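You operate a simulated robot arm through the tools that you are given. There is no shell and no other tool. Be economical: measure what you need, move in short steps, check, and stop when the job is done.

You run a simulated two-armed robot. Do the job below in one go: nothing can be reset, and whatever is moved stays where it is left.

TASK
Key the panel to hand, hold the pendant and jog the meter up to the green card's litres.
Fine: by the jog button alone, three litres over at most; key back to auto and out on the desk.

Only the result counts: the job must be done as asked and must still hold three seconds after the hand-in. Knocking over, shifting, dropping, spilling or breaking anything else fails it.

THE ROBOT
Two 7-joint arms with two-finger parallel grippers on one trunk, on a base that drives. Base frame: it is fixed to the floor where the robot stands at the start and does not move with it; the origin is under the middle of the robot, x ahead of it, y to its left, z up. Lengths are in mm, angles in degrees, forces in N, time in s.
The left shoulder is at the start at [70, 134, 1226], the right one opposite. With the tool pointing down near the work surface each hand reaches from about 100 to 640 mm from the robot's upright axis, wherever it stands, measured 20 degrees to its own side. Places, roughly: adjust knob [700, -600, 1200]; batch dial [700, -400, 1200]; blue card [800, -500, 1500]; box pump isolator [-1200, 500, 1000]; desk top [500, -100, 900]; from knob [700, 100, 1200]; green button [700, 100, 1000]; green card [800, 100, 1500]; heat switch [700, -600, 1100]; horn switch [-1100, 500, 1400]; jog button [600, -200, 1000]; key slot [700, -300, 900]; key switch [700, -300, 900]; lamp test button [-1100, 600, 1400]; lift switch [500, -500, 900]; meter bleed cock [700, -1000, 1000]. Payload 1.57 kg a hand.
The tool frame of a hand sits at the grasp point between the pads (the TCP): z along the fingers, y along the line on which they close. The tips reach 30 mm beyond it. Largest opening 80 mm; finger width 17, thickness 12; the body of the gripper, 40 by 82 mm, starts 80 mm behind the TCP.
Orientation is told as [roll, pitch, yaw] about the base's x, y, z axes, in that order, counted from this pose: with the fingers straight down and closing along the base's y, the tool's x points along the base's -x, its y along +y and its z along -z.

THE INTERFACE
- The arms move only by the tool play_rows. It takes "left_commands", "right_commands" or both (then of equal length, played together; a hand with none holds still); each is a list of rows, each a list of 7 numbers: the turn, a rotation vector about the base's x, y, z in units of 8 degrees (1.0 is 8 degrees), then the shift along the base's x, y, z in units of 25 mm (1.0 is 25 mm), then the gripper command, from -1 (shut) to 1 (fully open), values between in proportion. In form: [[rx, ry, rz, x, y, z, claw], ...]. A call has 1 to 20 rows; each row shifts and turns the commanded pose from where the row before left it. A call with a number of a shift or a turn outside -1 to 1 is refused whole. Each row takes 0.2 s and may step no farther than 50 mm and 8.6 degrees from the row before; otherwise, or with a gripper value out of range, the whole call is refused. A pose out of reach is approached as far as the arm can. The call stops where the force on the tool passes 90 N (or 10 N more than at its start, if that is more) or the arm is blocked; 0.2 s more then pass. Each finger travels about 153 mm/s and halts on what it meets, pressing with about 20 N; the grip force reading is that of the motor and also rises with nothing between the fingers. The clock runs only during rows and for 0.2 s after the last one: add rows that do not move to give the fingers time. The reply holds the time, the measured pose of the TCP, the force on the tool along the base axes, the opening and the grip force, in the units named above and with some noise, with the torque about the TCP (base axes, N m) and any sound that the robot's microphone picked up.
- Cameras (640 x 400 px; columns grow to the right, rows downward): "scene" is now at [130.6, -37.9, 1439.6]; the picture's right is [-0.43, -0.90, 0.00], its down [-0.59, 0.28, -0.76] and it looks along [0.68, -0.32, -0.66] (base axes); focal length 230 px, centre (320, 200). "left" rides on the left gripper at [72, 7, -122] in its tool frame; the picture's right is [-0.09, 1.00, 0.00], its down [-0.84, -0.08, -0.54] and it looks along [-0.54, -0.05, 0.84] (tool axes); focal length 238 px, centre (320, 200). "right" rides on the right gripper at [72, -7, -122] in its tool frame; the picture's right is [0.09, 1.00, 0.00], its down [-0.84, 0.08, -0.54] and it looks along [-0.54, 0.05, 0.84] (tool axes); focal length 238 px, centre (320, 200). There is no depth. A picture from a camera that has moved, and an enlarged one, comes with that camera's place and axes in the base frame and with its lens. The place of the scene camera against the robot may be out by one fixed shift of up to 12 mm in any direction.
- snapshot(camera): a new picture of that camera. It takes no simulated time.
- raise_lower(by): slides the trunk up (or, below 0, down) by that many mm; the arms and the scene camera ride with it, the base frame stays. It gives what a move gives, with no picture.
- steer(legs): drives the robot by 1 to 6 legs, each [ahead, left, turn to the left] in mm, mm and degrees, along the robot's own axes; the way and the turn of a leg run together, so that a leg with both is an arc; at most 1500 mm and 180 degrees a leg. The arms and the cameras ride along, it lands a little off, and it stops where it bumps. It gives what a move gives.
- turn_head(pan, tilt): turns the head with the scene camera to pan (to the left, within 86 degrees either way) and tilt (down, from -29 to 69), counted from straight ahead of the robot. It gives what a move gives.
- zoom(camera, box): a new picture of the part [left, top, right, bottom] of that camera's present view, enlarged. It takes no simulated time.
- hand_in(): hands the job in; it is judged then, once.

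Go step by step. Nothing tells you exact positions but the pictures and the camera data: compare them with the known pose of the tool, close in by small moves and look again before you grip or let go. The budget is 120 turns and 100 pictures, counting those below and the enlarged ones. Unless the task says otherwise, let go and move clear before handing in, and close with one line.

The tools are called as a command line: name --argument value ..., lists and objects as JSON in quotes. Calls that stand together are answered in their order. play_rows: Moves the arms, as the interface text tells. Its arguments: {"type":"object","properties":{"left_commands":{"type":"array","items":{"type":"array","items":{"type":"number"}}},"right_commands":{"type":"array","items":{"type":"array","items":{"type":"number"}}}},"required":[]} The other tools are called the same way: raise_lower (by) slides the trunk up or down; steer (legs) drives the base; turn_head (pan, tilt) turns the head that bears the scene camera; snapshot (camera) takes a picture; zoom (camera, box) takes an enlarged picture of a part of a camera's view; hand_in () hands the job in.

At the start:

```text
t: 0.0
left_ee_pos: [328.7, 30.9, 1225.0]
left_tool_rot: [-0.1, -0.1, 0.0]
left_ft_force: [0.3, -0.2, -0.7]
left_torque: [0.04, -0.03, 0.01]
left_grip_width: 80.0
left_grasp_force: 0.1
right_ee_pos: [392.8, -369.7, 1235.7]
right_tool_rot: [-0.1, 0.0, 0.0]
right_ft_force: [0.1, 1.2, 0.3]
right_torque: [-0.03, 0.0, 0.01]
right_grip_width: 80.1
right_grasp_force: 0.1
trunk travel left (down, up): [-800.0, 140.0]
robot x, y, heading: [-1.2, -1.9, 0.0]
head pan, tilt: [-25.3, 40.9]
```

scene: 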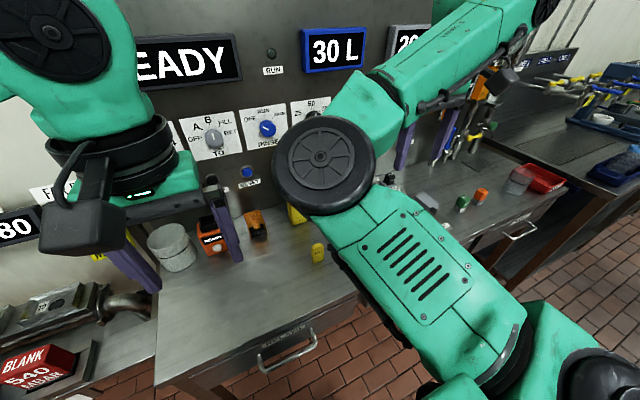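
right: 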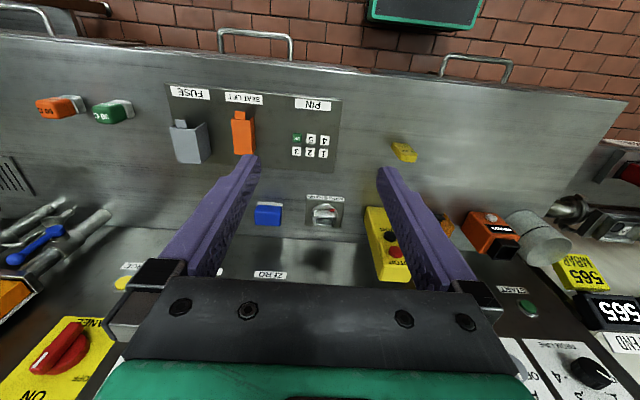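
left: 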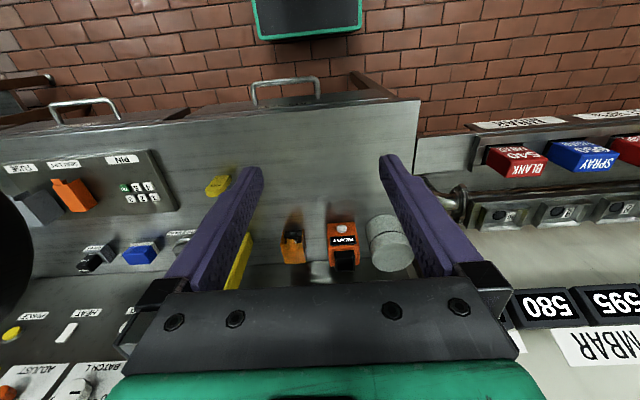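

I see a desk with a panel, with the arms blocking parts of the view. I'll look over the panel and cards first.

zoom --camera "scene" --box '[140, 20, 440, 290]'

zoom --camera "right" --box '[220, 130, 560, 340]'

turn_head --pan -10 --tilt 10

snapshot --camera "scene"

```text
1.48 times, centred on (290, 155) of scene
camera zoom: at [130.6, -37.9, 1439.6], right [-0.43, -0.9, 0.0], down [-0.59, 0.28, -0.76], along [0.68, -0.32, -0.66], focal length 341 px, centre (364, 267)
```

zoom: 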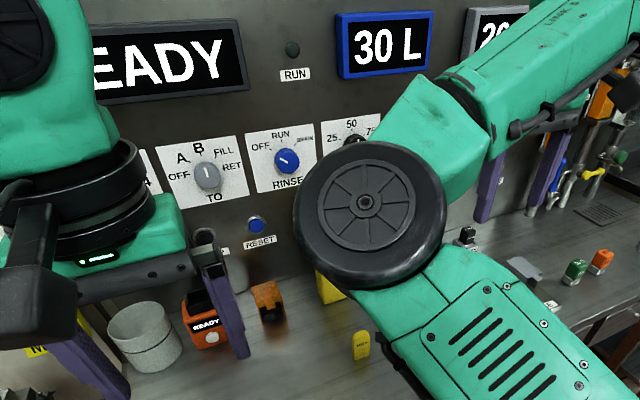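

```text
1.88 times, centred on (390, 235) of right
camera zoom: at [321.8, -374.6, 1357.2], right [-0.09, 1.0, 0.0], down [0.84, 0.08, 0.54], along [0.54, 0.05, -0.84], focal length 449 px, centre (188, 134)
```

zoom: 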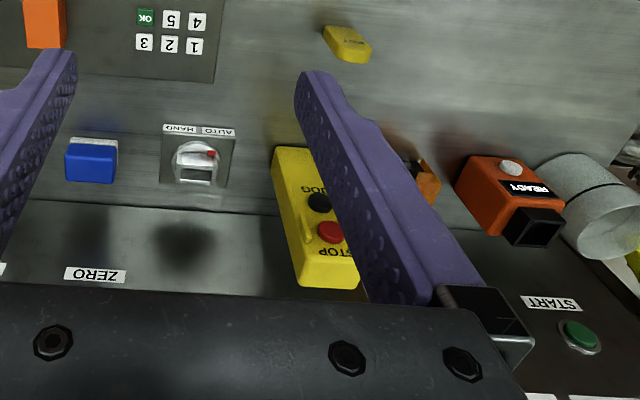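

```text
t: 1.0
left_ee_pos: [329.0, 30.3, 1224.5]
left_tool_rot: [-0.1, -0.1, 0.1]
left_ft_force: [0.3, -0.3, 0.8]
left_torque: [-0.02, -0.01, 0.0]
left_grip_width: 80.0
left_grasp_force: 0.0
right_ee_pos: [392.9, -369.8, 1234.6]
right_tool_rot: [-0.2, -0.1, 0.0]
right_ft_force: [-0.3, 0.3, -0.5]
right_torque: [0.01, -0.02, -0.02]
right_grip_width: 79.6
right_grasp_force: 0.1
trunk travel left (down, up): [-800.0, 140.0]
robot x, y, heading: [-2.3, 1.2, 0.0]
head pan, tilt: [-10.0, 10.0]
```

```text
94 pictures are left
camera scene: at [145.9, -18.0, 1488.6], right [-0.17, -0.98, 0.0], down [-0.17, 0.03, -0.98], along [0.97, -0.17, -0.17], focal length 230 px, centre (320, 200)
```

scene: 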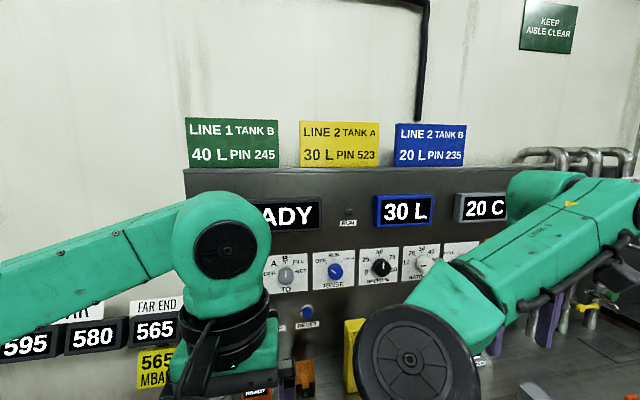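

The green card says LINE 1, TANK B, 40 L, PIN 245. I'll move the arms apart for a clear look at the panel.

play_rows --left_commands '[[0, 0, 0, -0.6, 1, 0.5, 1], [0, 0, 0, -0.6, 1, 0.5, 1], [0, 0, 0, -0.6, 1, 0.5, 1], [0, 0, 0, -0.6, 1, 0.5, 1], [0, 0, 0, -0.6, 1, 0, 1], [0, 0, 0, 0, 1, 0, 1], [0, 0, 0, 0, 1, 0, 1], [0, 0, 0, 0, 1, 0, 1]]' --right_commands '[[0, 0, 0, -0.6, -1, 0, 1], [0, 0, 0, -0.6, -1, 0, 1], [0, 0, 0, -0.6, -1, 0, 1], [0, 0, 0, -0.6, -1, 0, 1], [0, 0, 0, -0.6, -1, 0, 1], [0, 0, 0, 0, -1, 0, 1], [0, 0, 0, 0, -1, 0, 1], [0, 0, 0, 0, 0, 0, 1]]'

turn_head --pan -22 --tilt 35

snapshot --camera "scene"

```text
t: 2.8
left_ee_pos: [260.3, 218.9, 1268.3]
left_tool_rot: [-0.2, 0.0, -0.1]
left_ft_force: [0.0, 0.5, -0.4]
left_torque: [-0.03, 0.02, 0.0]
left_grip_width: 80.0
left_grasp_force: 0.2
left hand out of reach, approached as far as the arm can: row 8
right_ee_pos: [320.7, -543.1, 1234.1]
right_tool_rot: [-0.1, 0.0, 0.0]
right_ft_force: [0.3, -0.8, -1.0]
right_torque: [-0.01, -0.03, -0.01]
right_grip_width: 79.9
right_grasp_force: 0.1
trunk travel left (down, up): [-800.0, 140.0]
robot x, y, heading: [2.3, -1.2, 0.3]
head pan, tilt: [-10.0, 10.0]
```

```text
t: 3.6
left_ee_pos: [261.1, 217.5, 1268.4]
left_tool_rot: [-0.1, 0.1, 0.2]
left_ft_force: [-0.5, 0.9, 0.4]
left_torque: [0.05, -0.03, -0.03]
left_grip_width: 79.9
left_grasp_force: 0.1
right_ee_pos: [321.0, -544.7, 1233.7]
right_tool_rot: [-0.1, 0.0, 0.0]
right_ft_force: [0.1, 0.0, 0.8]
right_torque: [-0.01, 0.02, 0.02]
right_grip_width: 80.0
right_grasp_force: 0.2
trunk travel left (down, up): [-800.0, 140.0]
robot x, y, heading: [0.2, 1.2, 0.1]
head pan, tilt: [-22.0, 35.0]
```

```text
93 pictures are left
camera scene: at [136.0, -35.0, 1448.6], right [-0.37, -0.93, 0.0], down [-0.53, 0.21, -0.82], along [0.76, -0.31, -0.57], focal length 230 px, centre (320, 200)
```

scene: 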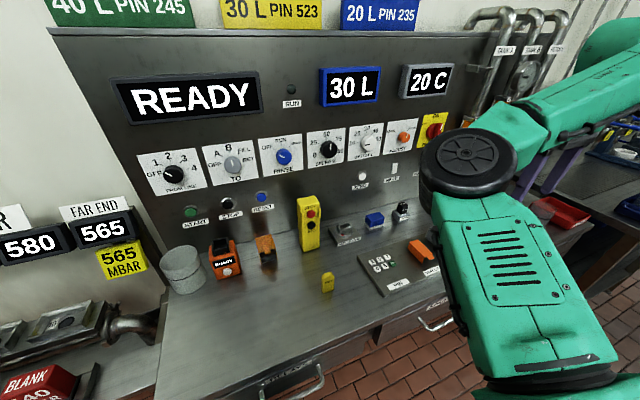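

zoom --camera "scene" --box '[260, 170, 460, 300]'

zoom --camera "scene" --box '[120, 100, 290, 220]'

zoom --camera "scene" --box '[270, 50, 460, 190]'

zoom --camera "scene" --box '[160, 220, 350, 310]'

```text
3.08 times, centred on (360, 235) of scene
camera zoom: at [136.0, -35.0, 1448.6], right [-0.37, -0.93, 0.0], down [-0.53, 0.21, -0.82], along [0.76, -0.31, -0.57], focal length 709 px, centre (197, 92)
```

zoom: 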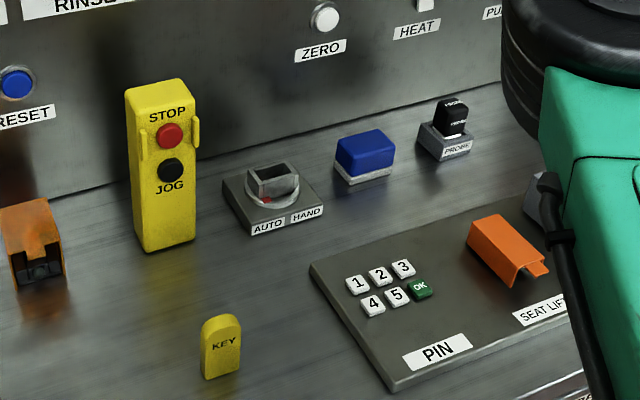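

```text
3.33 times, centred on (205, 160) of scene
camera zoom: at [136.0, -35.0, 1448.6], right [-0.37, -0.93, 0.0], down [-0.53, 0.21, -0.82], along [0.76, -0.31, -0.57], focal length 768 px, centre (703, 333)
```

zoom: 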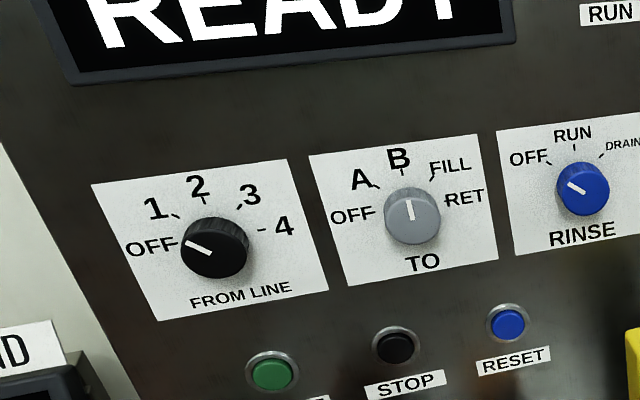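

```text
2.86 times, centred on (365, 120) of scene
camera zoom: at [136.0, -35.0, 1448.6], right [-0.37, -0.93, 0.0], down [-0.53, 0.21, -0.82], along [0.76, -0.31, -0.57], focal length 658 px, centre (191, 429)
```

zoom: 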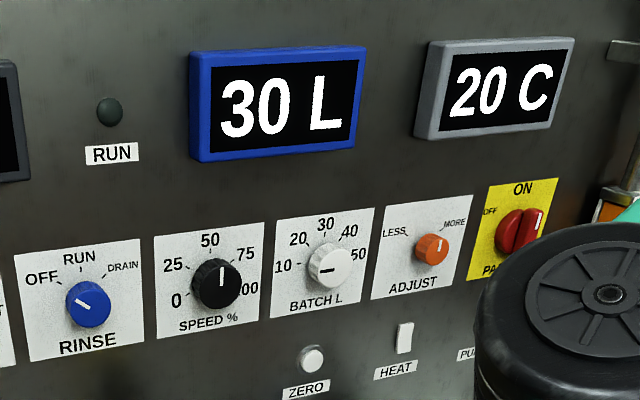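

```text
3.37 times, centred on (255, 265) of scene
camera zoom: at [136.0, -35.0, 1448.6], right [-0.37, -0.93, 0.0], down [-0.53, 0.21, -0.82], along [0.76, -0.31, -0.57], focal length 776 px, centre (539, -19)
```

zoom: 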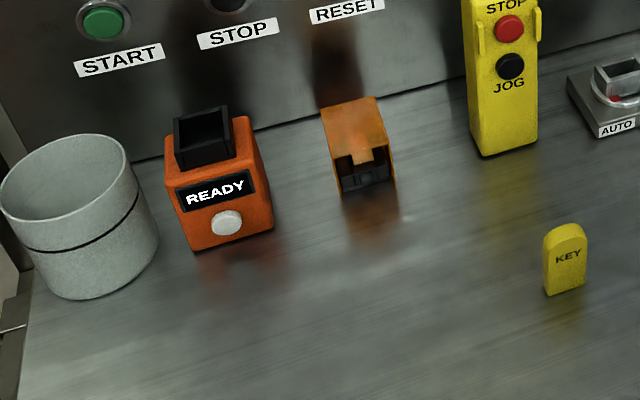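

Triangulating, the pendant stands upright: JOG at about [624,-208,1000], STOP 41 mm above it. The key is at about [477,-197,920]. I'll drive to the right so both sit in front of me, then look closer.

steer --legs '[[0, -190, 0], [40, 0, 0]]'

snapshot --camera "right"

snapshot --camera "left"

snapshot --camera "scene"

```text
t: 5.7
left_ee_pos: [293.0, 31.3, 1269.7]
left_tool_rot: [-0.2, -0.4, -0.1]
left_ft_force: [-1.1, 0.8, 0.7]
left_torque: [-0.04, -0.07, -0.02]
left_grip_width: 79.8
left_grasp_force: 0.0
right_ee_pos: [349.9, -729.3, 1236.7]
right_tool_rot: [-0.2, -0.4, -0.2]
right_ft_force: [-0.6, 0.8, 1.5]
right_torque: [0.02, -0.07, 0.0]
right_grip_width: 80.0
right_grasp_force: 0.0
trunk travel left (down, up): [-800.0, 140.0]
robot x, y, heading: [42.0, -184.4, 0.0]
head pan, tilt: [-22.0, 35.0]
```

```text
88 pictures are left
camera right: at [278.6, -734.2, 1357.7], right [-0.09, 1.0, 0.0], down [0.83, 0.08, 0.55], along [0.55, 0.05, -0.84], focal length 238 px, centre (320, 200)
```

right: 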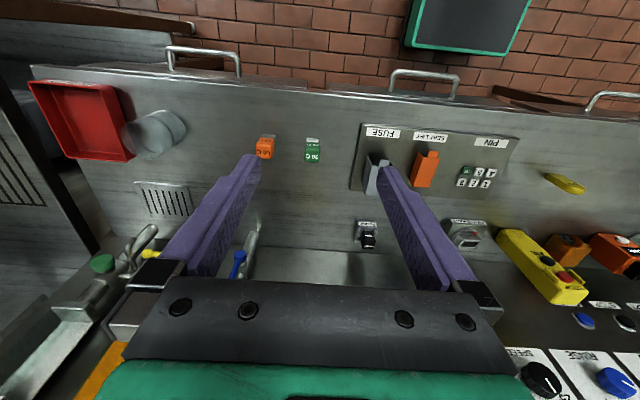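

```text
87 pictures are left
camera left: at [221.4, 39.4, 1391.4], right [0.09, 1.0, 0.0], down [0.83, -0.08, 0.55], along [0.55, -0.05, -0.84], focal length 238 px, centre (320, 200)
```

left: 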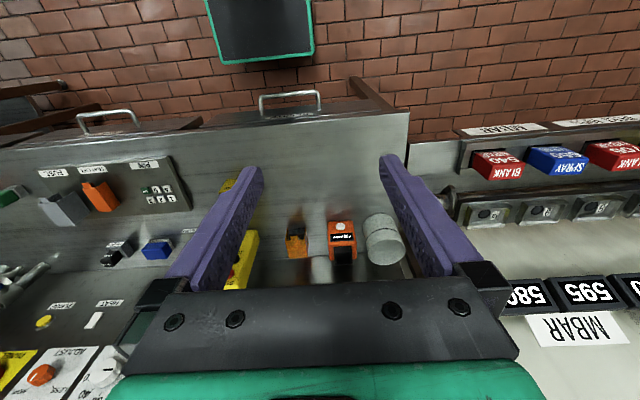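

```text
86 pictures are left
camera scene: at [166.0, -219.2, 1449.5], right [-0.38, -0.93, 0.0], down [-0.53, 0.22, -0.82], along [0.76, -0.31, -0.57], focal length 230 px, centre (320, 200)
```

scene: 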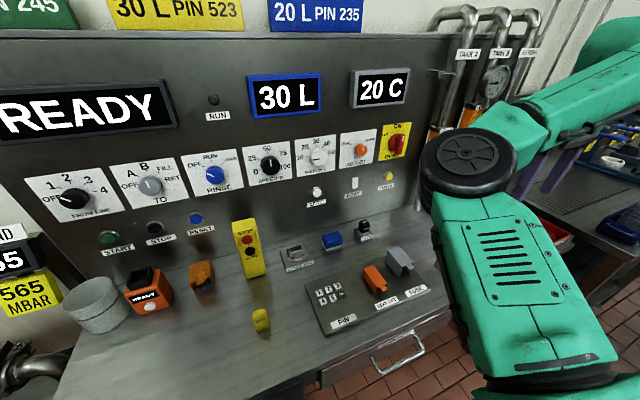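

Now I zoom into the key and switch, and bring the right hand over the key area.

zoom --camera "scene" --box '[220, 200, 400, 340]'

play_rows --right_commands '[[0, 0, 0, 0.3, 1, 0, 1], [0, 0, 0, 0.3, 1, 0, 1], [0, 0, 0, 0.3, 1, 0, 1], [0, 0, 0, 0.3, 1, 0, 1], [0, 0, 0, 0.3, 1, 0, 1], [0, 0, 0, 0.3, 1, 0, 1], [0, 0, 0, 0.3, 1, 0, 1], [0, 0, 0, 0.3, 1, 0, 1], [0, 0, 0, 0.3, 1, 0, 1], [0, 0, 0, 0, 1, -0.5, 1], [0, 0, 0, 0, 1, -1, 1], [0, 0, 0, 0, 1, -1, 1], [0, 0, 0, 0, 1, -1, 1], [0, 0, 0, 0, 1, -1, 1], [0, 0, 0, 0, 1, 0, 1], [0, 0, 0, 0, 1, 0, 1], [0, 0, 0, 0, 1, 0, 1]]'

snapshot --camera "right"

```text
2.86 times, centred on (310, 270) of scene
camera zoom: at [166.0, -219.2, 1449.5], right [-0.38, -0.93, 0.0], down [-0.53, 0.22, -0.82], along [0.76, -0.31, -0.57], focal length 658 px, centre (349, 0)
```

zoom: 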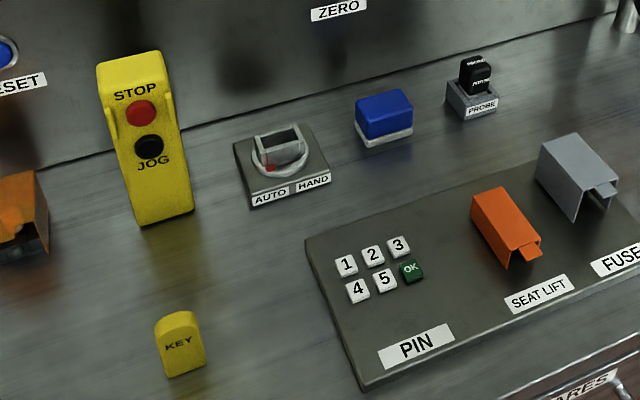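

```text
t: 9.3
left_ee_pos: [301.5, 32.2, 1268.2]
left_tool_rot: [-0.1, -0.1, -0.1]
left_ft_force: [-0.6, 0.4, 0.4]
left_torque: [-0.01, 0.01, -0.02]
left_grip_width: 79.7
left_grasp_force: 0.1
right_ee_pos: [468.3, -550.2, 1141.3]
right_tool_rot: [0.0, 0.0, -0.1]
right_ft_force: [-0.3, -0.2, 1.0]
right_torque: [0.03, 0.02, 0.01]
right_grip_width: 79.9
right_grasp_force: 0.0
right hand out of reach, approached as far as the arm can: row 7, 8, 9, 10, 11, 12, 13, 14, 15, 16, 17
trunk travel left (down, up): [-800.0, 140.0]
robot x, y, heading: [39.2, -188.4, -0.3]
head pan, tilt: [-22.0, 35.0]
```

```text
84 pictures are left
camera right: at [396.9, -556.6, 1263.1], right [-0.09, 1.0, 0.0], down [0.84, 0.08, 0.54], along [0.54, 0.05, -0.84], focal length 238 px, centre (320, 200)
```

right: 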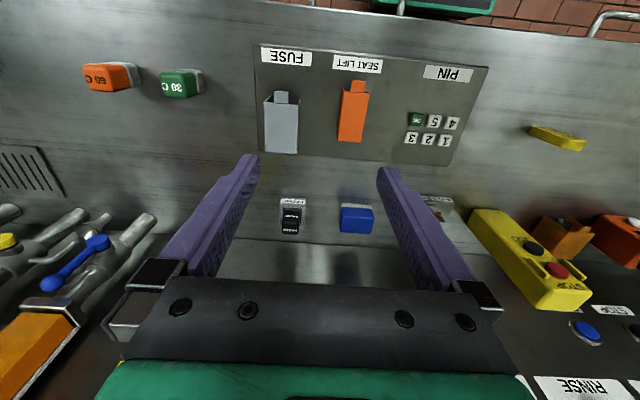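

The right hand stopped short of the centre, probably at a wrist limit. I'll test whether yawing with the swing frees it.

play_rows --right_commands '[[0, 0, 0.8, 0, 0, 0, 1], [0, 0, 0.8, 0, 0, 0, 1], [0, 0, 0.8, 0, 0, 0, 1], [0, 0, 0.8, 0, 0, 0, 1], [0, 0, 0.8, 0, 0, 0, 1]]'

```text
t: 10.5
left_ee_pos: [301.1, 32.0, 1268.8]
left_tool_rot: [-0.1, 0.0, -0.1]
left_ft_force: [0.1, 0.6, 0.0]
left_torque: [-0.02, -0.01, 0.01]
left_grip_width: 80.2
left_grasp_force: 0.0
right_ee_pos: [467.1, -552.1, 1138.7]
right_tool_rot: [0.0, 0.0, 31.9]
right_ft_force: [0.8, -0.5, 0.6]
right_torque: [0.03, -0.04, 0.01]
right_grip_width: 80.0
right_grasp_force: 0.0
trunk travel left (down, up): [-800.0, 140.0]
robot x, y, heading: [40.2, -186.4, -0.4]
head pan, tilt: [-22.0, 35.0]
```

play_rows --right_commands '[[0, 0, 0.2, 0, 1, 0, 1], [0, 0, 0.2, 0, 1, 0, 1], [0, 0, 0.2, 0, 1, 0, 1], [0, 0, 0, 0, 1, 0, 1], [0, 0, 0, 0, 1, 0, 1], [0, 0, 0, 0, 1, 0, 1], [0, 0, 0, 0, 1, 0, 1], [0, 0, 0, 0, 1, 0, 1]]'

```text
t: 12.3
left_ee_pos: [301.1, 31.5, 1268.6]
left_tool_rot: [-0.1, 0.0, -0.1]
left_ft_force: [-0.9, 0.3, 1.0]
left_torque: [0.03, -0.01, 0.04]
left_grip_width: 80.3
left_grasp_force: 0.0
right_ee_pos: [529.5, -510.7, 1148.6]
right_tool_rot: [0.0, 0.0, 36.6]
right_ft_force: [0.4, 0.7, -0.1]
right_torque: [0.0, 0.0, 0.02]
right_grip_width: 79.9
right_grasp_force: 0.1
right hand out of reach, approached as far as the arm can: row 1, 2, 3, 4, 5, 6, 7, 8
trunk travel left (down, up): [-800.0, 140.0]
robot x, y, heading: [40.2, -185.3, -0.0]
head pan, tilt: [-22.0, 35.0]
```

turn_head --pan -40 --tilt 45

snapshot --camera "scene"

```text
t: 13.1
left_ee_pos: [300.7, 32.2, 1269.0]
left_tool_rot: [-0.1, -0.1, -0.2]
left_ft_force: [0.1, 0.1, 0.7]
left_torque: [0.01, 0.01, 0.01]
left_grip_width: 80.2
left_grasp_force: 0.1
right_ee_pos: [529.6, -511.1, 1149.4]
right_tool_rot: [0.0, 0.1, 36.6]
right_ft_force: [0.4, 0.0, -0.4]
right_torque: [-0.01, -0.02, 0.02]
right_grip_width: 80.0
right_grasp_force: 0.1
trunk travel left (down, up): [-800.0, 140.0]
robot x, y, heading: [36.7, -187.6, -0.2]
head pan, tilt: [-40.0, 45.0]
```

```text
83 pictures are left
camera scene: at [156.2, -239.7, 1433.7], right [-0.64, -0.77, 0.0], down [-0.54, 0.46, -0.71], along [0.54, -0.46, -0.71], focal length 230 px, centre (320, 200)
```

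scene: 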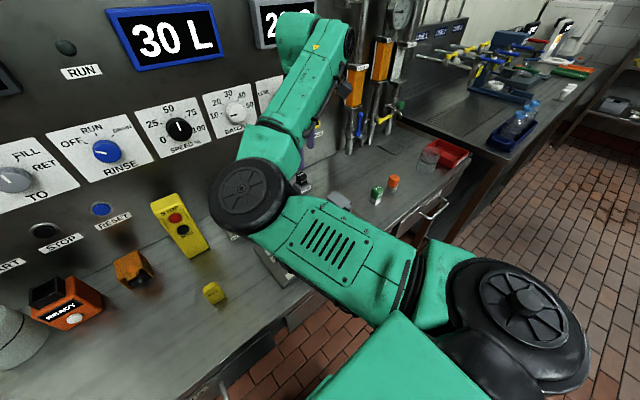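

The right arm is folded with its elbow inward and down. I'll try approaching at lower height where the wrist is below the shoulder.

play_rows --right_commands '[[0, 0, 0, -1, 0, -0.4, 1], [0, 0, 0, -1, 0, -0.8, 1], [0, 0, 0, -1, 0, -1, 1], [0, 0, 0, -1, 0, -1, 1], [0, 0, 0, 0, 0, -1, 1], [0, 0, 0, 0, 0, -1, 1], [0, 0, 0, 0, 1, 0, 1], [0, 0, 0, 0, 1, 0, 1], [0, 0, 0, 0, 1, 0, 1], [0, 0, 0, 0, 1, 0, 1]]'

snapshot --camera "scene"

```text
t: 15.3
left_ee_pos: [300.4, 31.6, 1267.9]
left_tool_rot: [-0.1, 0.0, 0.0]
left_ft_force: [0.3, 0.4, -0.2]
left_torque: [-0.01, 0.01, 0.03]
left_grip_width: 80.1
left_grasp_force: 0.1
right_ee_pos: [508.9, -498.5, 996.2]
right_tool_rot: [-0.2, 0.0, 36.5]
right_ft_force: [-0.7, 0.1, -0.6]
right_torque: [0.02, -0.01, 0.01]
right_grip_width: 79.9
right_grasp_force: 0.0
right hand out of reach, approached as far as the arm can: row 1, 2, 3, 4, 7, 8, 9, 10
trunk travel left (down, up): [-800.0, 140.0]
robot x, y, heading: [40.1, -182.1, -0.1]
head pan, tilt: [-40.0, 45.0]
```

```text
82 pictures are left
camera scene: at [156.4, -239.3, 1433.7], right [-0.64, -0.76, 0.0], down [-0.54, 0.46, -0.71], along [0.54, -0.46, -0.71], focal length 230 px, centre (320, 200)
```

scene: 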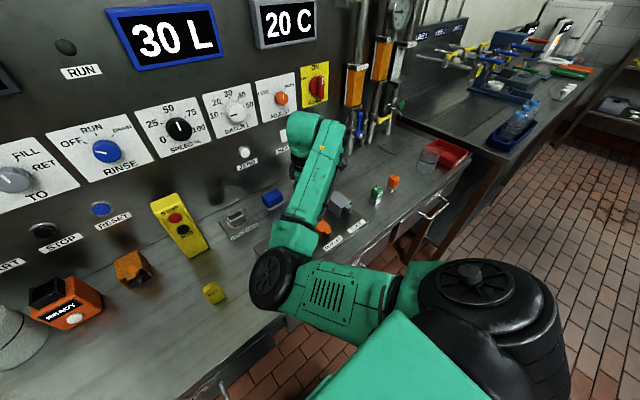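

play_rows --right_commands '[[0, 0, 1, -0.2, 0, 0.3, 1], [0, 0, 1, -0.2, 0, 0.3, 1], [0, 0, 1, 0, 0, 0.3, 1], [0, 0, 1, 0, 0, 0.3, 1], [0, 0, 1, 0, 0, 0, 1], [0, 0, 0, 0, 0.5, 0, 1], [0, 0, 0, 0, 0.5, 0, 1], [0, 0, 0, 0, 0.5, 0, 1], [0, 0, 0, 0, 0.5, 0, 1], [0, 0, 0, 0, 0.5, 0, 1]]'

```text
t: 17.5
left_ee_pos: [300.7, 31.5, 1268.3]
left_tool_rot: [-0.1, 0.0, -0.1]
left_ft_force: [0.1, 0.0, 0.6]
left_torque: [0.03, 0.03, 0.04]
left_grip_width: 80.1
left_grasp_force: 0.1
right_ee_pos: [538.9, -469.7, 1009.6]
right_tool_rot: [-0.1, 0.0, 76.6]
right_ft_force: [0.2, -0.8, 0.2]
right_torque: [0.01, 0.0, -0.01]
right_grip_width: 80.2
right_grasp_force: 0.0
right hand out of reach, approached as far as the arm can: row 1, 2, 4, 6, 7, 8, 9, 10
trunk travel left (down, up): [-800.0, 140.0]
robot x, y, heading: [40.2, -182.9, -0.2]
head pan, tilt: [-40.0, 45.0]
```

The right arm only reaches outward, so the left hand will do the key while the right will hold the pendant later, from a base position further left. I'm parking the right hand and bringing the left over the key.

play_rows --right_commands '[[0, 0, 0, 0, 0, 1, 1], [0, 0, 0, 0, 0, 1, 1], [0, 0, 0, -0.3, -0.5, 1, 1], [0, 0, -1, -0.5, -0.8, 1, 1], [0, 0, -1, -0.8, -0.8, 1, 1], [0, 0, -1, -0.8, -0.8, 1, 1], [0, 0, -1, -0.8, -0.8, 1, 1], [0, 0, -1, -0.8, -0.8, 1, 1], [0, 0, -1, -0.8, -0.5, 0.5, 1], [0, 0, -1, -0.8, 0, 0, 1]]' --left_commands '[[0, 0, 0, 0.5, -1, 0, 1], [0, 0, 0, 0.5, -1, 0, 1], [0, 0, 0, 0.5, -1, 0, 1], [0, 0, 0, 0.5, -1, -0.5, 1], [0, 0, 0, 0.5, -1, -1, 1], [0, 0, 0, 0.5, -1, -1, 1], [0, 0, 0, 0.5, -1, -1, 1], [0, 0, 0, 0.5, -1, -1, 1], [0, 0, 0, 0, -0.5, -1, 1], [0, 0, 0, 0, 0, 0, 1]]'

snapshot --camera "left"

```text
t: 19.7
left_ee_pos: [398.9, -181.8, 1133.4]
left_tool_rot: [-0.2, -0.2, -0.1]
left_ft_force: [0.9, -0.4, 0.6]
left_torque: [-0.01, -0.01, 0.02]
left_grip_width: 80.3
left_grasp_force: 0.0
right_ee_pos: [407.7, -601.9, 1221.7]
right_tool_rot: [-0.1, 0.0, 20.5]
right_ft_force: [-0.2, 0.1, -0.3]
right_torque: [-0.01, 0.0, 0.01]
right_grip_width: 80.1
right_grasp_force: 0.1
right hand out of reach, approached as far as the arm can: row 1, 2
trunk travel left (down, up): [-800.0, 140.0]
robot x, y, heading: [39.7, -187.0, -0.0]
head pan, tilt: [-40.0, 45.0]
```

```text
81 pictures are left
camera left: at [328.0, -174.4, 1255.2], right [0.09, 1.0, 0.0], down [0.84, -0.08, 0.54], along [0.54, -0.05, -0.84], focal length 238 px, centre (320, 200)
```

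left: 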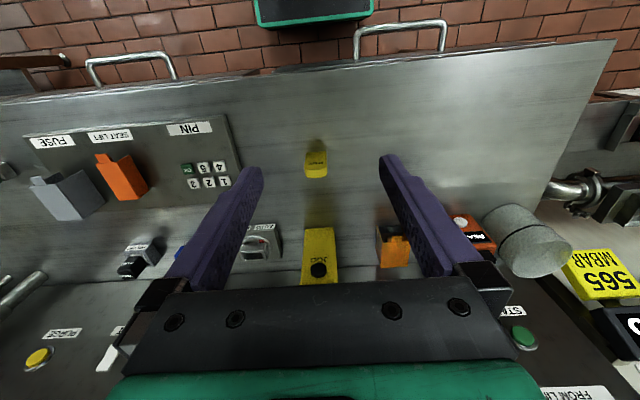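

zoom --camera "left" --box '[240, 120, 400, 220]'

zoom --camera "left" --box '[220, 200, 360, 290]'

```text
4.00 times, centred on (320, 170) of left
camera zoom: at [328.0, -174.4, 1255.2], right [0.09, 1.0, 0.0], down [0.84, -0.08, 0.54], along [0.54, -0.05, -0.84], focal length 953 px, centre (320, 320)
```

zoom: 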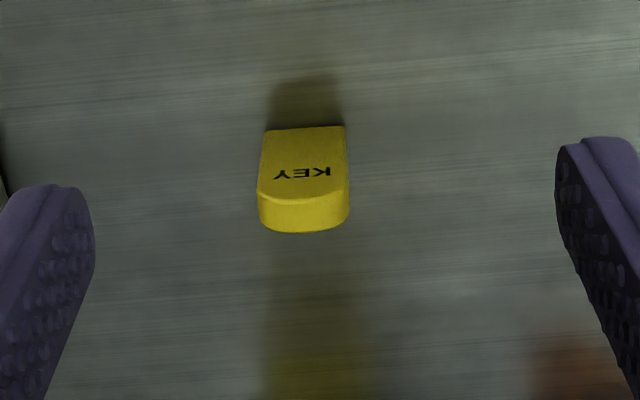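

```text
4.44 times, centred on (290, 245) of left
camera zoom: at [328.0, -174.4, 1255.2], right [0.09, 1.0, 0.0], down [0.84, -0.08, 0.54], along [0.54, -0.05, -0.84], focal length 1059 px, centre (453, 0)
```

zoom: 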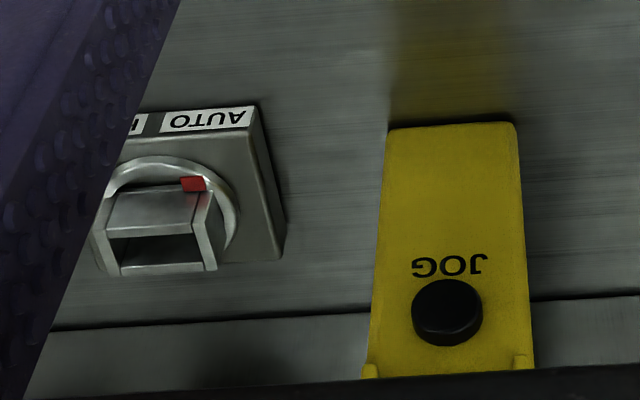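

The key stands upright, face toward me: centre about [472,-193], top z about 965, ~30 wide × 13 thick. I'll now view the switch from above with the left hand.

play_rows --left_commands '[[0, 0, 0, 0.4, -1, 0, 1], [0, 0, 0, 0.4, -1, 0, 1], [0, 0, 0, 0.4, -1, 0, 1], [0, 0, 0, 0.4, -1, 0, 1], [0, 0, 0, 0.4, -0.6, 0, 1]]'

zoom --camera "left" --box '[220, 150, 420, 290]'

```text
t: 20.9
left_ee_pos: [451.3, -295.8, 1130.7]
left_tool_rot: [-0.1, 0.0, -0.1]
left_ft_force: [0.1, -0.5, 0.2]
left_torque: [0.06, 0.0, 0.02]
left_grip_width: 80.0
left_grasp_force: 0.1
right_ee_pos: [407.5, -603.0, 1221.4]
right_tool_rot: [0.1, 0.0, 20.5]
right_ft_force: [0.7, 0.5, 0.4]
right_torque: [0.02, 0.04, 0.01]
right_grip_width: 79.9
right_grasp_force: 0.1
trunk travel left (down, up): [-800.0, 140.0]
robot x, y, heading: [39.6, -185.3, -0.0]
head pan, tilt: [-40.0, 45.0]
```

```text
2.86 times, centred on (320, 220) of left
camera zoom: at [380.6, -289.3, 1251.9], right [0.09, 1.0, 0.0], down [0.84, -0.08, 0.54], along [0.54, -0.05, -0.84], focal length 681 px, centre (320, 143)
```

zoom: 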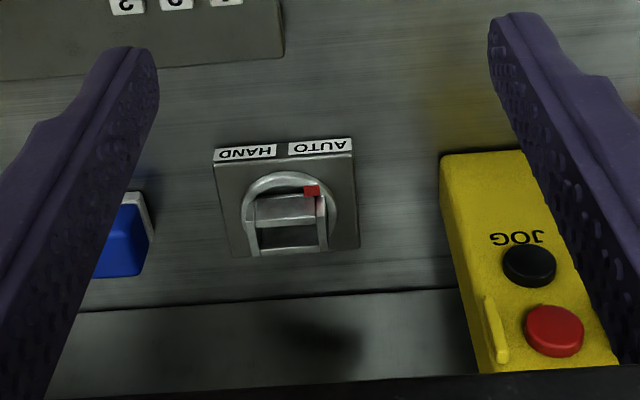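

zoom --camera "left" --box '[280, 190, 350, 240]'

turn_head --pan -15 --tilt 45

snapshot --camera "scene"

```text
8.00 times, centred on (315, 215) of left
camera zoom: at [380.6, -289.3, 1251.9], right [0.09, 1.0, 0.0], down [0.84, -0.08, 0.54], along [0.54, -0.05, -0.84], focal length 1907 px, centre (360, 80)
```

zoom: 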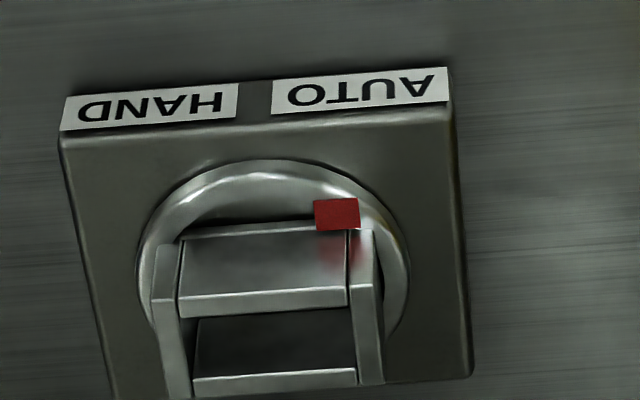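

```text
t: 21.8
left_ee_pos: [450.3, -295.4, 1130.8]
left_tool_rot: [-0.1, 0.0, -0.1]
left_ft_force: [-1.1, -1.3, 0.2]
left_torque: [-0.01, -0.02, 0.01]
left_grip_width: 79.9
left_grasp_force: 0.1
right_ee_pos: [409.2, -603.3, 1221.3]
right_tool_rot: [-0.1, -0.1, 20.6]
right_ft_force: [-0.7, -1.7, -0.1]
right_torque: [0.03, 0.01, 0.0]
right_grip_width: 79.9
right_grasp_force: 0.1
trunk travel left (down, up): [-800.0, 140.0]
robot x, y, heading: [38.1, -188.3, -0.2]
head pan, tilt: [-15.0, 45.0]
```

```text
76 pictures are left
camera scene: at [172.5, -208.7, 1433.7], right [-0.26, -0.97, 0.0], down [-0.68, 0.19, -0.71], along [0.68, -0.19, -0.71], focal length 230 px, centre (320, 200)
```

scene: 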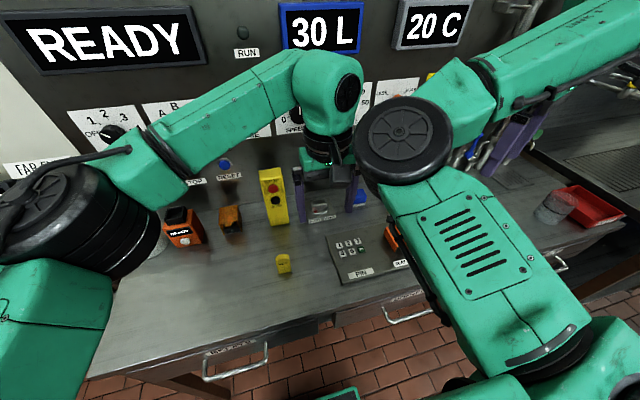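

The key slot opening is at about [657,-335], rim z about 927, panel plane x about 738. That is at the edge of the left hand's reach, so I need to shift right and a bit ahead. I'll check clearance between the base and the desk first.

turn_head --pan 0 --tilt 69

snapshot --camera "scene"

```text
t: 22.6
left_ee_pos: [450.2, -295.2, 1130.2]
left_tool_rot: [-0.1, 0.0, -0.1]
left_ft_force: [0.5, 0.2, 0.3]
left_torque: [-0.01, -0.02, 0.0]
left_grip_width: 79.7
left_grasp_force: 0.0
right_ee_pos: [407.8, -603.6, 1220.5]
right_tool_rot: [-0.1, 0.1, 20.6]
right_ft_force: [-1.2, 0.3, 0.2]
right_torque: [-0.01, -0.04, -0.04]
right_grip_width: 80.1
right_grasp_force: 0.1
trunk travel left (down, up): [-800.0, 140.0]
robot x, y, heading: [45.3, -183.3, -0.2]
head pan, tilt: [0.0, 68.8]
```

```text
75 pictures are left
camera scene: at [150.1, -187.7, 1404.9], right [0.0, -1.0, 0.0], down [-0.93, 0.0, -0.36], along [0.36, 0.0, -0.93], focal length 230 px, centre (320, 200)
```

scene: 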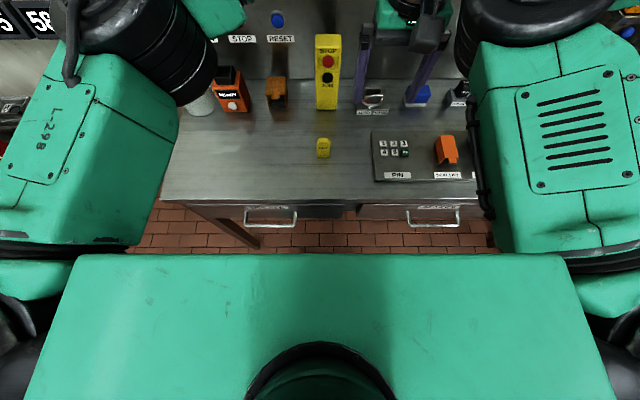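

There's floor clear ahead and the trunk front is at x about 180 against handles at about 298. I'll shift right and creep ahead.

play_rows --right_commands '[[0, 0, 0, -1, 0, 0, 1], [0, 0, 0, -1, 0, 0, 1], [0, 0, 0, -1, 0, 0, 1], [0, 0, 0, -1, 0, 0, 1]]' --left_commands '[[0, 0, 0, -0.5, 0, 0.5, 1], [0, 0, 0, -0.5, 0, 0.5, 1], [0, 0, 0, -0.5, 0, 0.5, 1], [0, 0, 0, -0.5, 0, 0.5, 1]]'

steer --legs '[[0, -215, 0], [50, 0, 0]]'

turn_head --pan 15 --tilt 40

snapshot --camera "scene"

```text
t: 23.2
left_ee_pos: [439.2, -288.1, 1147.3]
left_tool_rot: [0.7, -0.4, 1.0]
left_ft_force: [-1.0, 8.0, -0.6]
left_torque: [-1.13, -0.11, -0.62]
left_grip_width: 79.8
left_grasp_force: 0.1
right_ee_pos: [363.2, -604.1, 1222.9]
right_tool_rot: [-0.2, -0.6, 20.6]
right_ft_force: [-0.1, 0.0, 0.8]
right_torque: [-0.01, -0.02, 0.0]
right_grip_width: 80.0
right_grasp_force: 0.1
trunk travel left (down, up): [-800.0, 140.0]
robot x, y, heading: [40.1, -186.2, -0.1]
head pan, tilt: [0.0, 68.8]
stopped in row 2 (left hand): the force on the tool passed its limit at 111 N (the readings are from after the stop); the commanded pose is now the measured one
```

```text
t: 25.4
left_ee_pos: [480.5, -501.0, 1148.8]
left_tool_rot: [0.6, -0.8, 1.0]
left_ft_force: [8.6, 14.3, -3.1]
left_torque: [-1.95, 0.85, -1.01]
left_grip_width: 80.1
left_grasp_force: 0.0
right_ee_pos: [402.7, -818.2, 1223.6]
right_tool_rot: [-0.4, -0.8, 20.3]
right_ft_force: [-0.6, -0.5, 0.9]
right_torque: [-0.04, -0.06, -0.02]
right_grip_width: 80.1
right_grasp_force: 0.1
trunk travel left (down, up): [-800.0, 140.0]
robot x, y, heading: [87.0, -397.6, -0.2]
head pan, tilt: [0.0, 68.8]
```

```text
t: 26.3
left_ee_pos: [487.3, -502.2, 1146.8]
left_tool_rot: [0.7, -0.3, 1.0]
left_ft_force: [1.8, 5.1, -3.2]
left_torque: [-0.85, 0.09, -0.46]
left_grip_width: 80.2
left_grasp_force: 0.1
right_ee_pos: [411.7, -818.9, 1220.4]
right_tool_rot: [-0.2, -0.4, 20.2]
right_ft_force: [0.1, 0.1, 0.4]
right_torque: [0.03, 0.0, -0.02]
right_grip_width: 80.2
right_grasp_force: 0.0
trunk travel left (down, up): [-800.0, 140.0]
robot x, y, heading: [89.5, -395.0, -0.6]
head pan, tilt: [15.0, 40.0]
```

```text
74 pictures are left
camera scene: at [224.8, -379.0, 1440.7], right [0.25, -0.97, 0.0], down [-0.62, -0.16, -0.76], along [0.74, 0.19, -0.64], focal length 230 px, centre (320, 200)
```

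scene: 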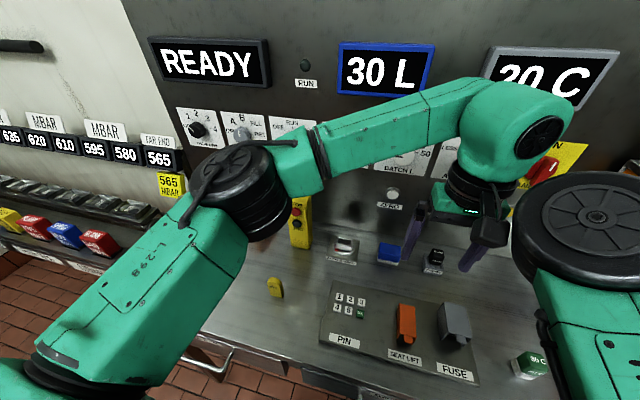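

The left hand was brushing the right elbow. I'll move the left hand over to the key and swing the right arm outward to give room.

play_rows --left_commands '[[0, 0, 0, 0, 1, 0, 1], [0, 0, 0, 0, 1, 0, 1], [0, 0, 0, 0, 1, 0, 1], [0, 0, 0, 0, 1, 0, 1], [0, 0, 0, 0, 1, 0, 1], [0, 0, 0, 0, 1, 0, 1], [0, 0, 0, -0.2, 1, 0, 1], [0, 0, 0, -0.2, 1, 0, 1], [0, 0, 0, -0.2, 1, 0, 1], [0, 0, 0, -0.2, 1, 0, 1], [0, 0, 0, -0.2, 1, 0, 1], [0, 0, 0, 0, 1, 0, 1], [0, 0, 0, 0, 0.3, 0, 1]]'

play_rows --right_commands '[[0, 0, 0, -0.3, -1, 0, 1], [0, 0, 0, -0.3, -1, 0, 1], [0, 0, 0, -0.3, -1, 0, 1], [0, 0, 0, -0.3, -1, 0, 1], [0, 0, 0, -0.3, -1, 0, 1], [0, 0, 0, 0, -1, 0, 1]]'

snapshot --camera "scene"

snapshot --camera "left"

```text
t: 29.1
left_ee_pos: [460.9, -194.0, 1146.3]
left_tool_rot: [0.7, -0.4, 1.0]
left_ft_force: [0.2, 0.5, -0.4]
left_torque: [0.03, -0.02, 0.0]
left_grip_width: 80.0
left_grasp_force: 0.0
right_ee_pos: [410.0, -818.2, 1221.7]
right_tool_rot: [-0.1, -0.5, 20.2]
right_ft_force: [1.1, -0.5, 0.0]
right_torque: [-0.02, 0.01, 0.02]
right_grip_width: 79.8
right_grasp_force: 0.1
trunk travel left (down, up): [-800.0, 140.0]
robot x, y, heading: [87.6, -398.6, -0.3]
head pan, tilt: [15.0, 40.0]
```

```text
t: 30.5
left_ee_pos: [462.6, -196.1, 1146.8]
left_tool_rot: [0.8, -0.4, 1.1]
left_ft_force: [-0.5, -0.5, 0.6]
left_torque: [0.0, 0.02, 0.0]
left_grip_width: 80.4
left_grasp_force: 0.0
right_ee_pos: [371.3, -970.3, 1221.5]
right_tool_rot: [-0.1, -0.6, 20.3]
right_ft_force: [0.3, 0.5, -0.3]
right_torque: [0.04, -0.01, 0.01]
right_grip_width: 80.0
right_grasp_force: 0.0
trunk travel left (down, up): [-800.0, 140.0]
robot x, y, heading: [85.8, -396.5, -0.3]
head pan, tilt: [15.0, 40.0]
```

```text
73 pictures are left
camera scene: at [223.2, -379.9, 1441.0], right [0.25, -0.97, 0.0], down [-0.62, -0.16, -0.77], along [0.74, 0.19, -0.64], focal length 230 px, centre (320, 200)
```

scene: 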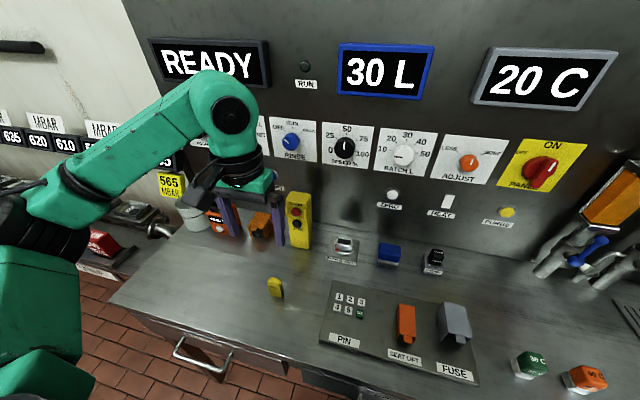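

```text
72 pictures are left
camera left: at [390.1, -192.0, 1268.0], right [0.08, 1.0, 0.01], down [0.83, -0.07, 0.55], along [0.55, -0.03, -0.84], focal length 238 px, centre (320, 200)
```

left: 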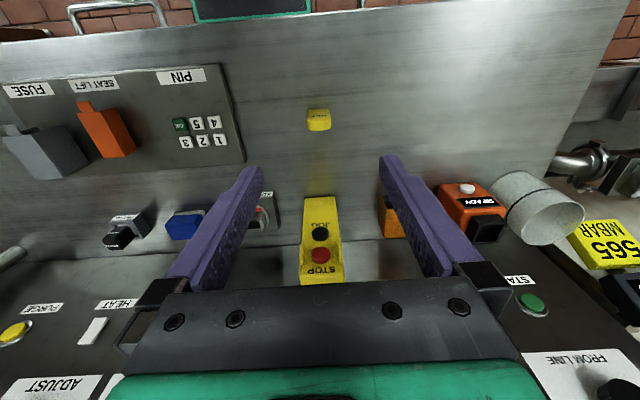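

Good, clear view and room. Straightening the left tool and descending partway over the key.

play_rows --left_commands '[[-0.09, 0.05, -0.13, 0.4, 0.1, -0.5, 1], [0, 0, 0, 0, 0, -1, 1], [0, 0, 0, 0, 0, -1, 1], [0, 0, 0, 0, 0, -1, 1], [0, 0, 0, 0, 0, -0.7, 1], [0, 0, 0, 0, 0, 0, 1]]'

zoom --camera "left" --box '[240, 30, 400, 130]'

zoom --camera "scene" --box '[180, 140, 340, 320]'

```text
t: 31.9
left_ee_pos: [472.3, -191.8, 1040.6]
left_tool_rot: [0.0, -0.1, -0.1]
left_ft_force: [-1.1, -0.7, 0.9]
left_torque: [-0.01, 0.02, -0.01]
left_grip_width: 80.0
left_grasp_force: 0.0
right_ee_pos: [371.2, -970.5, 1221.3]
right_tool_rot: [-0.2, -0.5, 20.2]
right_ft_force: [-0.7, 0.5, 0.2]
right_torque: [0.01, 0.01, 0.01]
right_grip_width: 80.3
right_grasp_force: 0.0
trunk travel left (down, up): [-800.0, 140.0]
robot x, y, heading: [86.6, -397.1, -0.1]
head pan, tilt: [15.0, 40.0]
```

```text
4.00 times, centred on (320, 80) of left
camera zoom: at [401.2, -184.6, 1161.8], right [0.09, 1.0, 0.0], down [0.84, -0.08, 0.54], along [0.54, -0.05, -0.84], focal length 953 px, centre (320, 680)
```

zoom: 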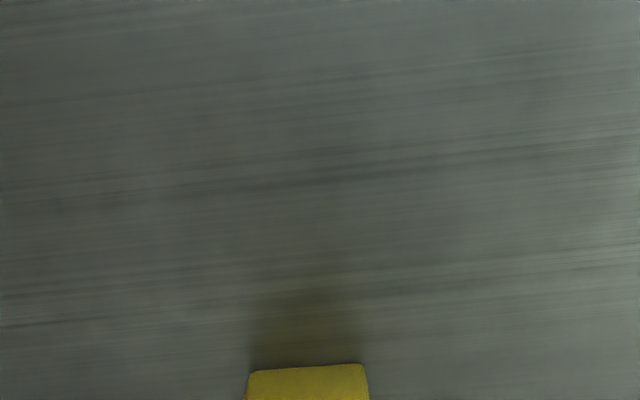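

```text
2.22 times, centred on (260, 230) of scene
camera zoom: at [223.2, -378.4, 1441.0], right [0.25, -0.97, 0.0], down [-0.62, -0.16, -0.77], along [0.74, 0.19, -0.64], focal length 512 px, centre (453, 133)
```

zoom: 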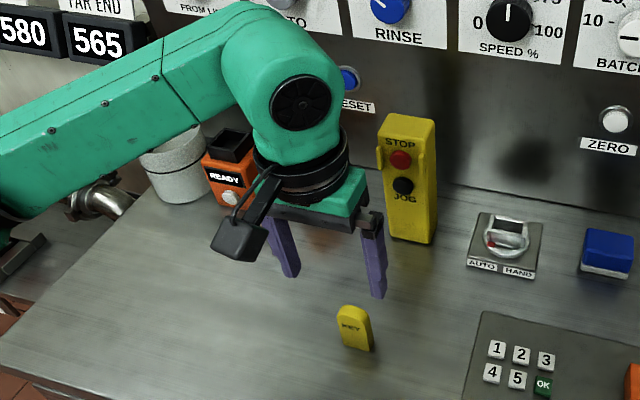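

zoom --camera "left" --box '[240, 100, 400, 200]'

```text
4.00 times, centred on (320, 150) of left
camera zoom: at [401.2, -184.6, 1161.8], right [0.09, 1.0, 0.0], down [0.84, -0.08, 0.54], along [0.54, -0.05, -0.84], focal length 953 px, centre (320, 400)
```

zoom: 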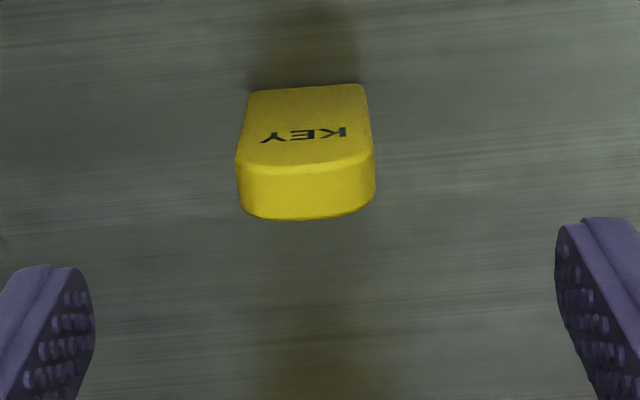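

Key centre refined to about [474.7,-194], top z about 964. I'll descend so the fingertips overlap its top 28 mm and close.

play_rows --left_commands '[[0, 0, 0, 0.09, -0.09, -0.9, 0.5], [0, 0, 0, 0, 0, -1, 0.2], [0, 0, 0, 0, 0, -1, 0.2], [0, 0, 0, 0, 0, 0, 0.2]]'

zoom --camera "left" --box '[240, 120, 400, 220]'

zoom --camera "scene" --box '[220, 220, 330, 320]'

```text
t: 32.9
left_ee_pos: [474.6, -194.9, 967.6]
left_tool_rot: [0.0, 0.1, -0.1]
left_ft_force: [0.9, 0.2, -0.2]
left_torque: [0.02, -0.02, 0.02]
left_grip_width: 48.0
left_grasp_force: 0.1
right_ee_pos: [372.3, -969.5, 1220.9]
right_tool_rot: [-0.3, -0.5, 20.2]
right_ft_force: [-0.1, -0.3, -0.6]
right_torque: [0.0, -0.03, 0.0]
right_grip_width: 80.1
right_grasp_force: 0.0
trunk travel left (down, up): [-800.0, 140.0]
robot x, y, heading: [91.1, -397.4, -0.2]
head pan, tilt: [15.0, 40.0]
```

```text
4.00 times, centred on (320, 170) of left
camera zoom: at [403.7, -187.8, 1089.4], right [0.09, 1.0, 0.0], down [0.84, -0.08, 0.54], along [0.54, -0.05, -0.84], focal length 953 px, centre (320, 320)
```

zoom: 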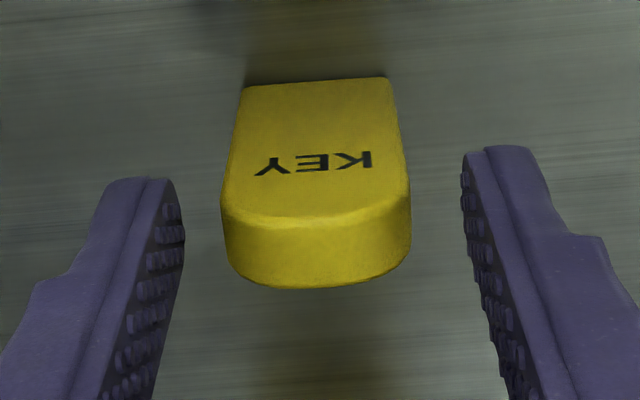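

```text
4.00 times, centred on (275, 270) of scene
camera zoom: at [223.3, -378.5, 1440.9], right [0.25, -0.97, 0.0], down [-0.62, -0.16, -0.77], along [0.74, 0.19, -0.64], focal length 922 px, centre (500, -80)
```

zoom: 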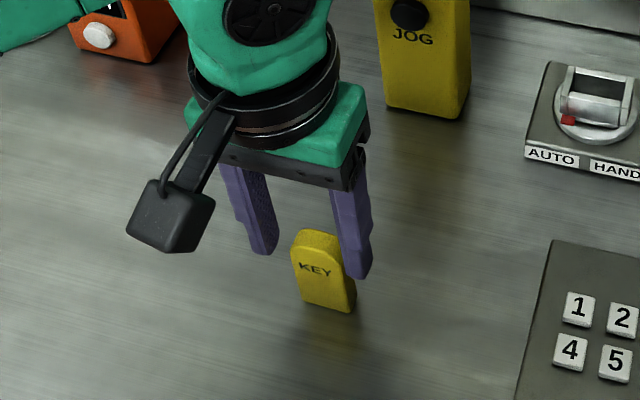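

play_rows --left_commands '[[0, 0, 0, 0.02, 0.04, 0, 0.2], [0, 0, 0, 0, 0, 0, -0.1], [0, 0, 0, 0, 0, 0, -0.3], [0, 0, 0, 0, 0, 0, -1], [0, 0, 0, 0, 0, 0, -1], [0, 0, 0, 0, 0, 0, -1]]'

zoom --camera "left" --box '[240, 120, 400, 220]'

```text
t: 34.3
left_ee_pos: [474.1, -193.9, 968.3]
left_tool_rot: [0.1, 0.0, -0.1]
left_ft_force: [0.2, 0.5, 0.7]
left_torque: [-0.01, -0.01, 0.02]
left_grip_width: 33.0
left_grasp_force: 20.1
right_ee_pos: [371.0, -971.1, 1222.1]
right_tool_rot: [-0.3, -0.4, 20.2]
right_ft_force: [-0.7, 0.7, -0.3]
right_torque: [-0.03, 0.01, 0.0]
right_grip_width: 79.8
right_grasp_force: 0.0
trunk travel left (down, up): [-800.0, 140.0]
robot x, y, heading: [88.6, -398.5, -0.3]
head pan, tilt: [15.0, 40.0]
```

```text
4.00 times, centred on (320, 170) of left
camera zoom: at [403.9, -186.9, 1090.4], right [0.09, 1.0, 0.0], down [0.84, -0.08, 0.54], along [0.54, -0.05, -0.84], focal length 953 px, centre (320, 320)
```

zoom: 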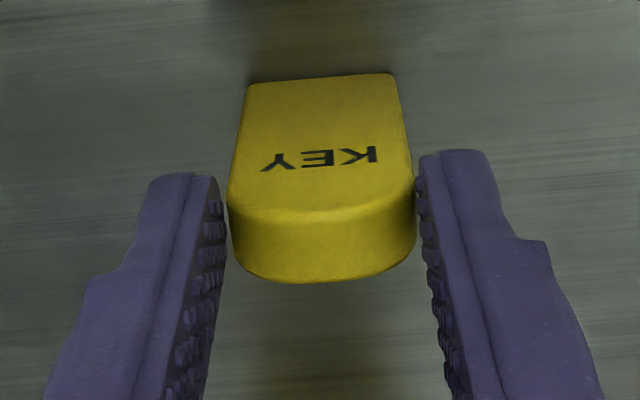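

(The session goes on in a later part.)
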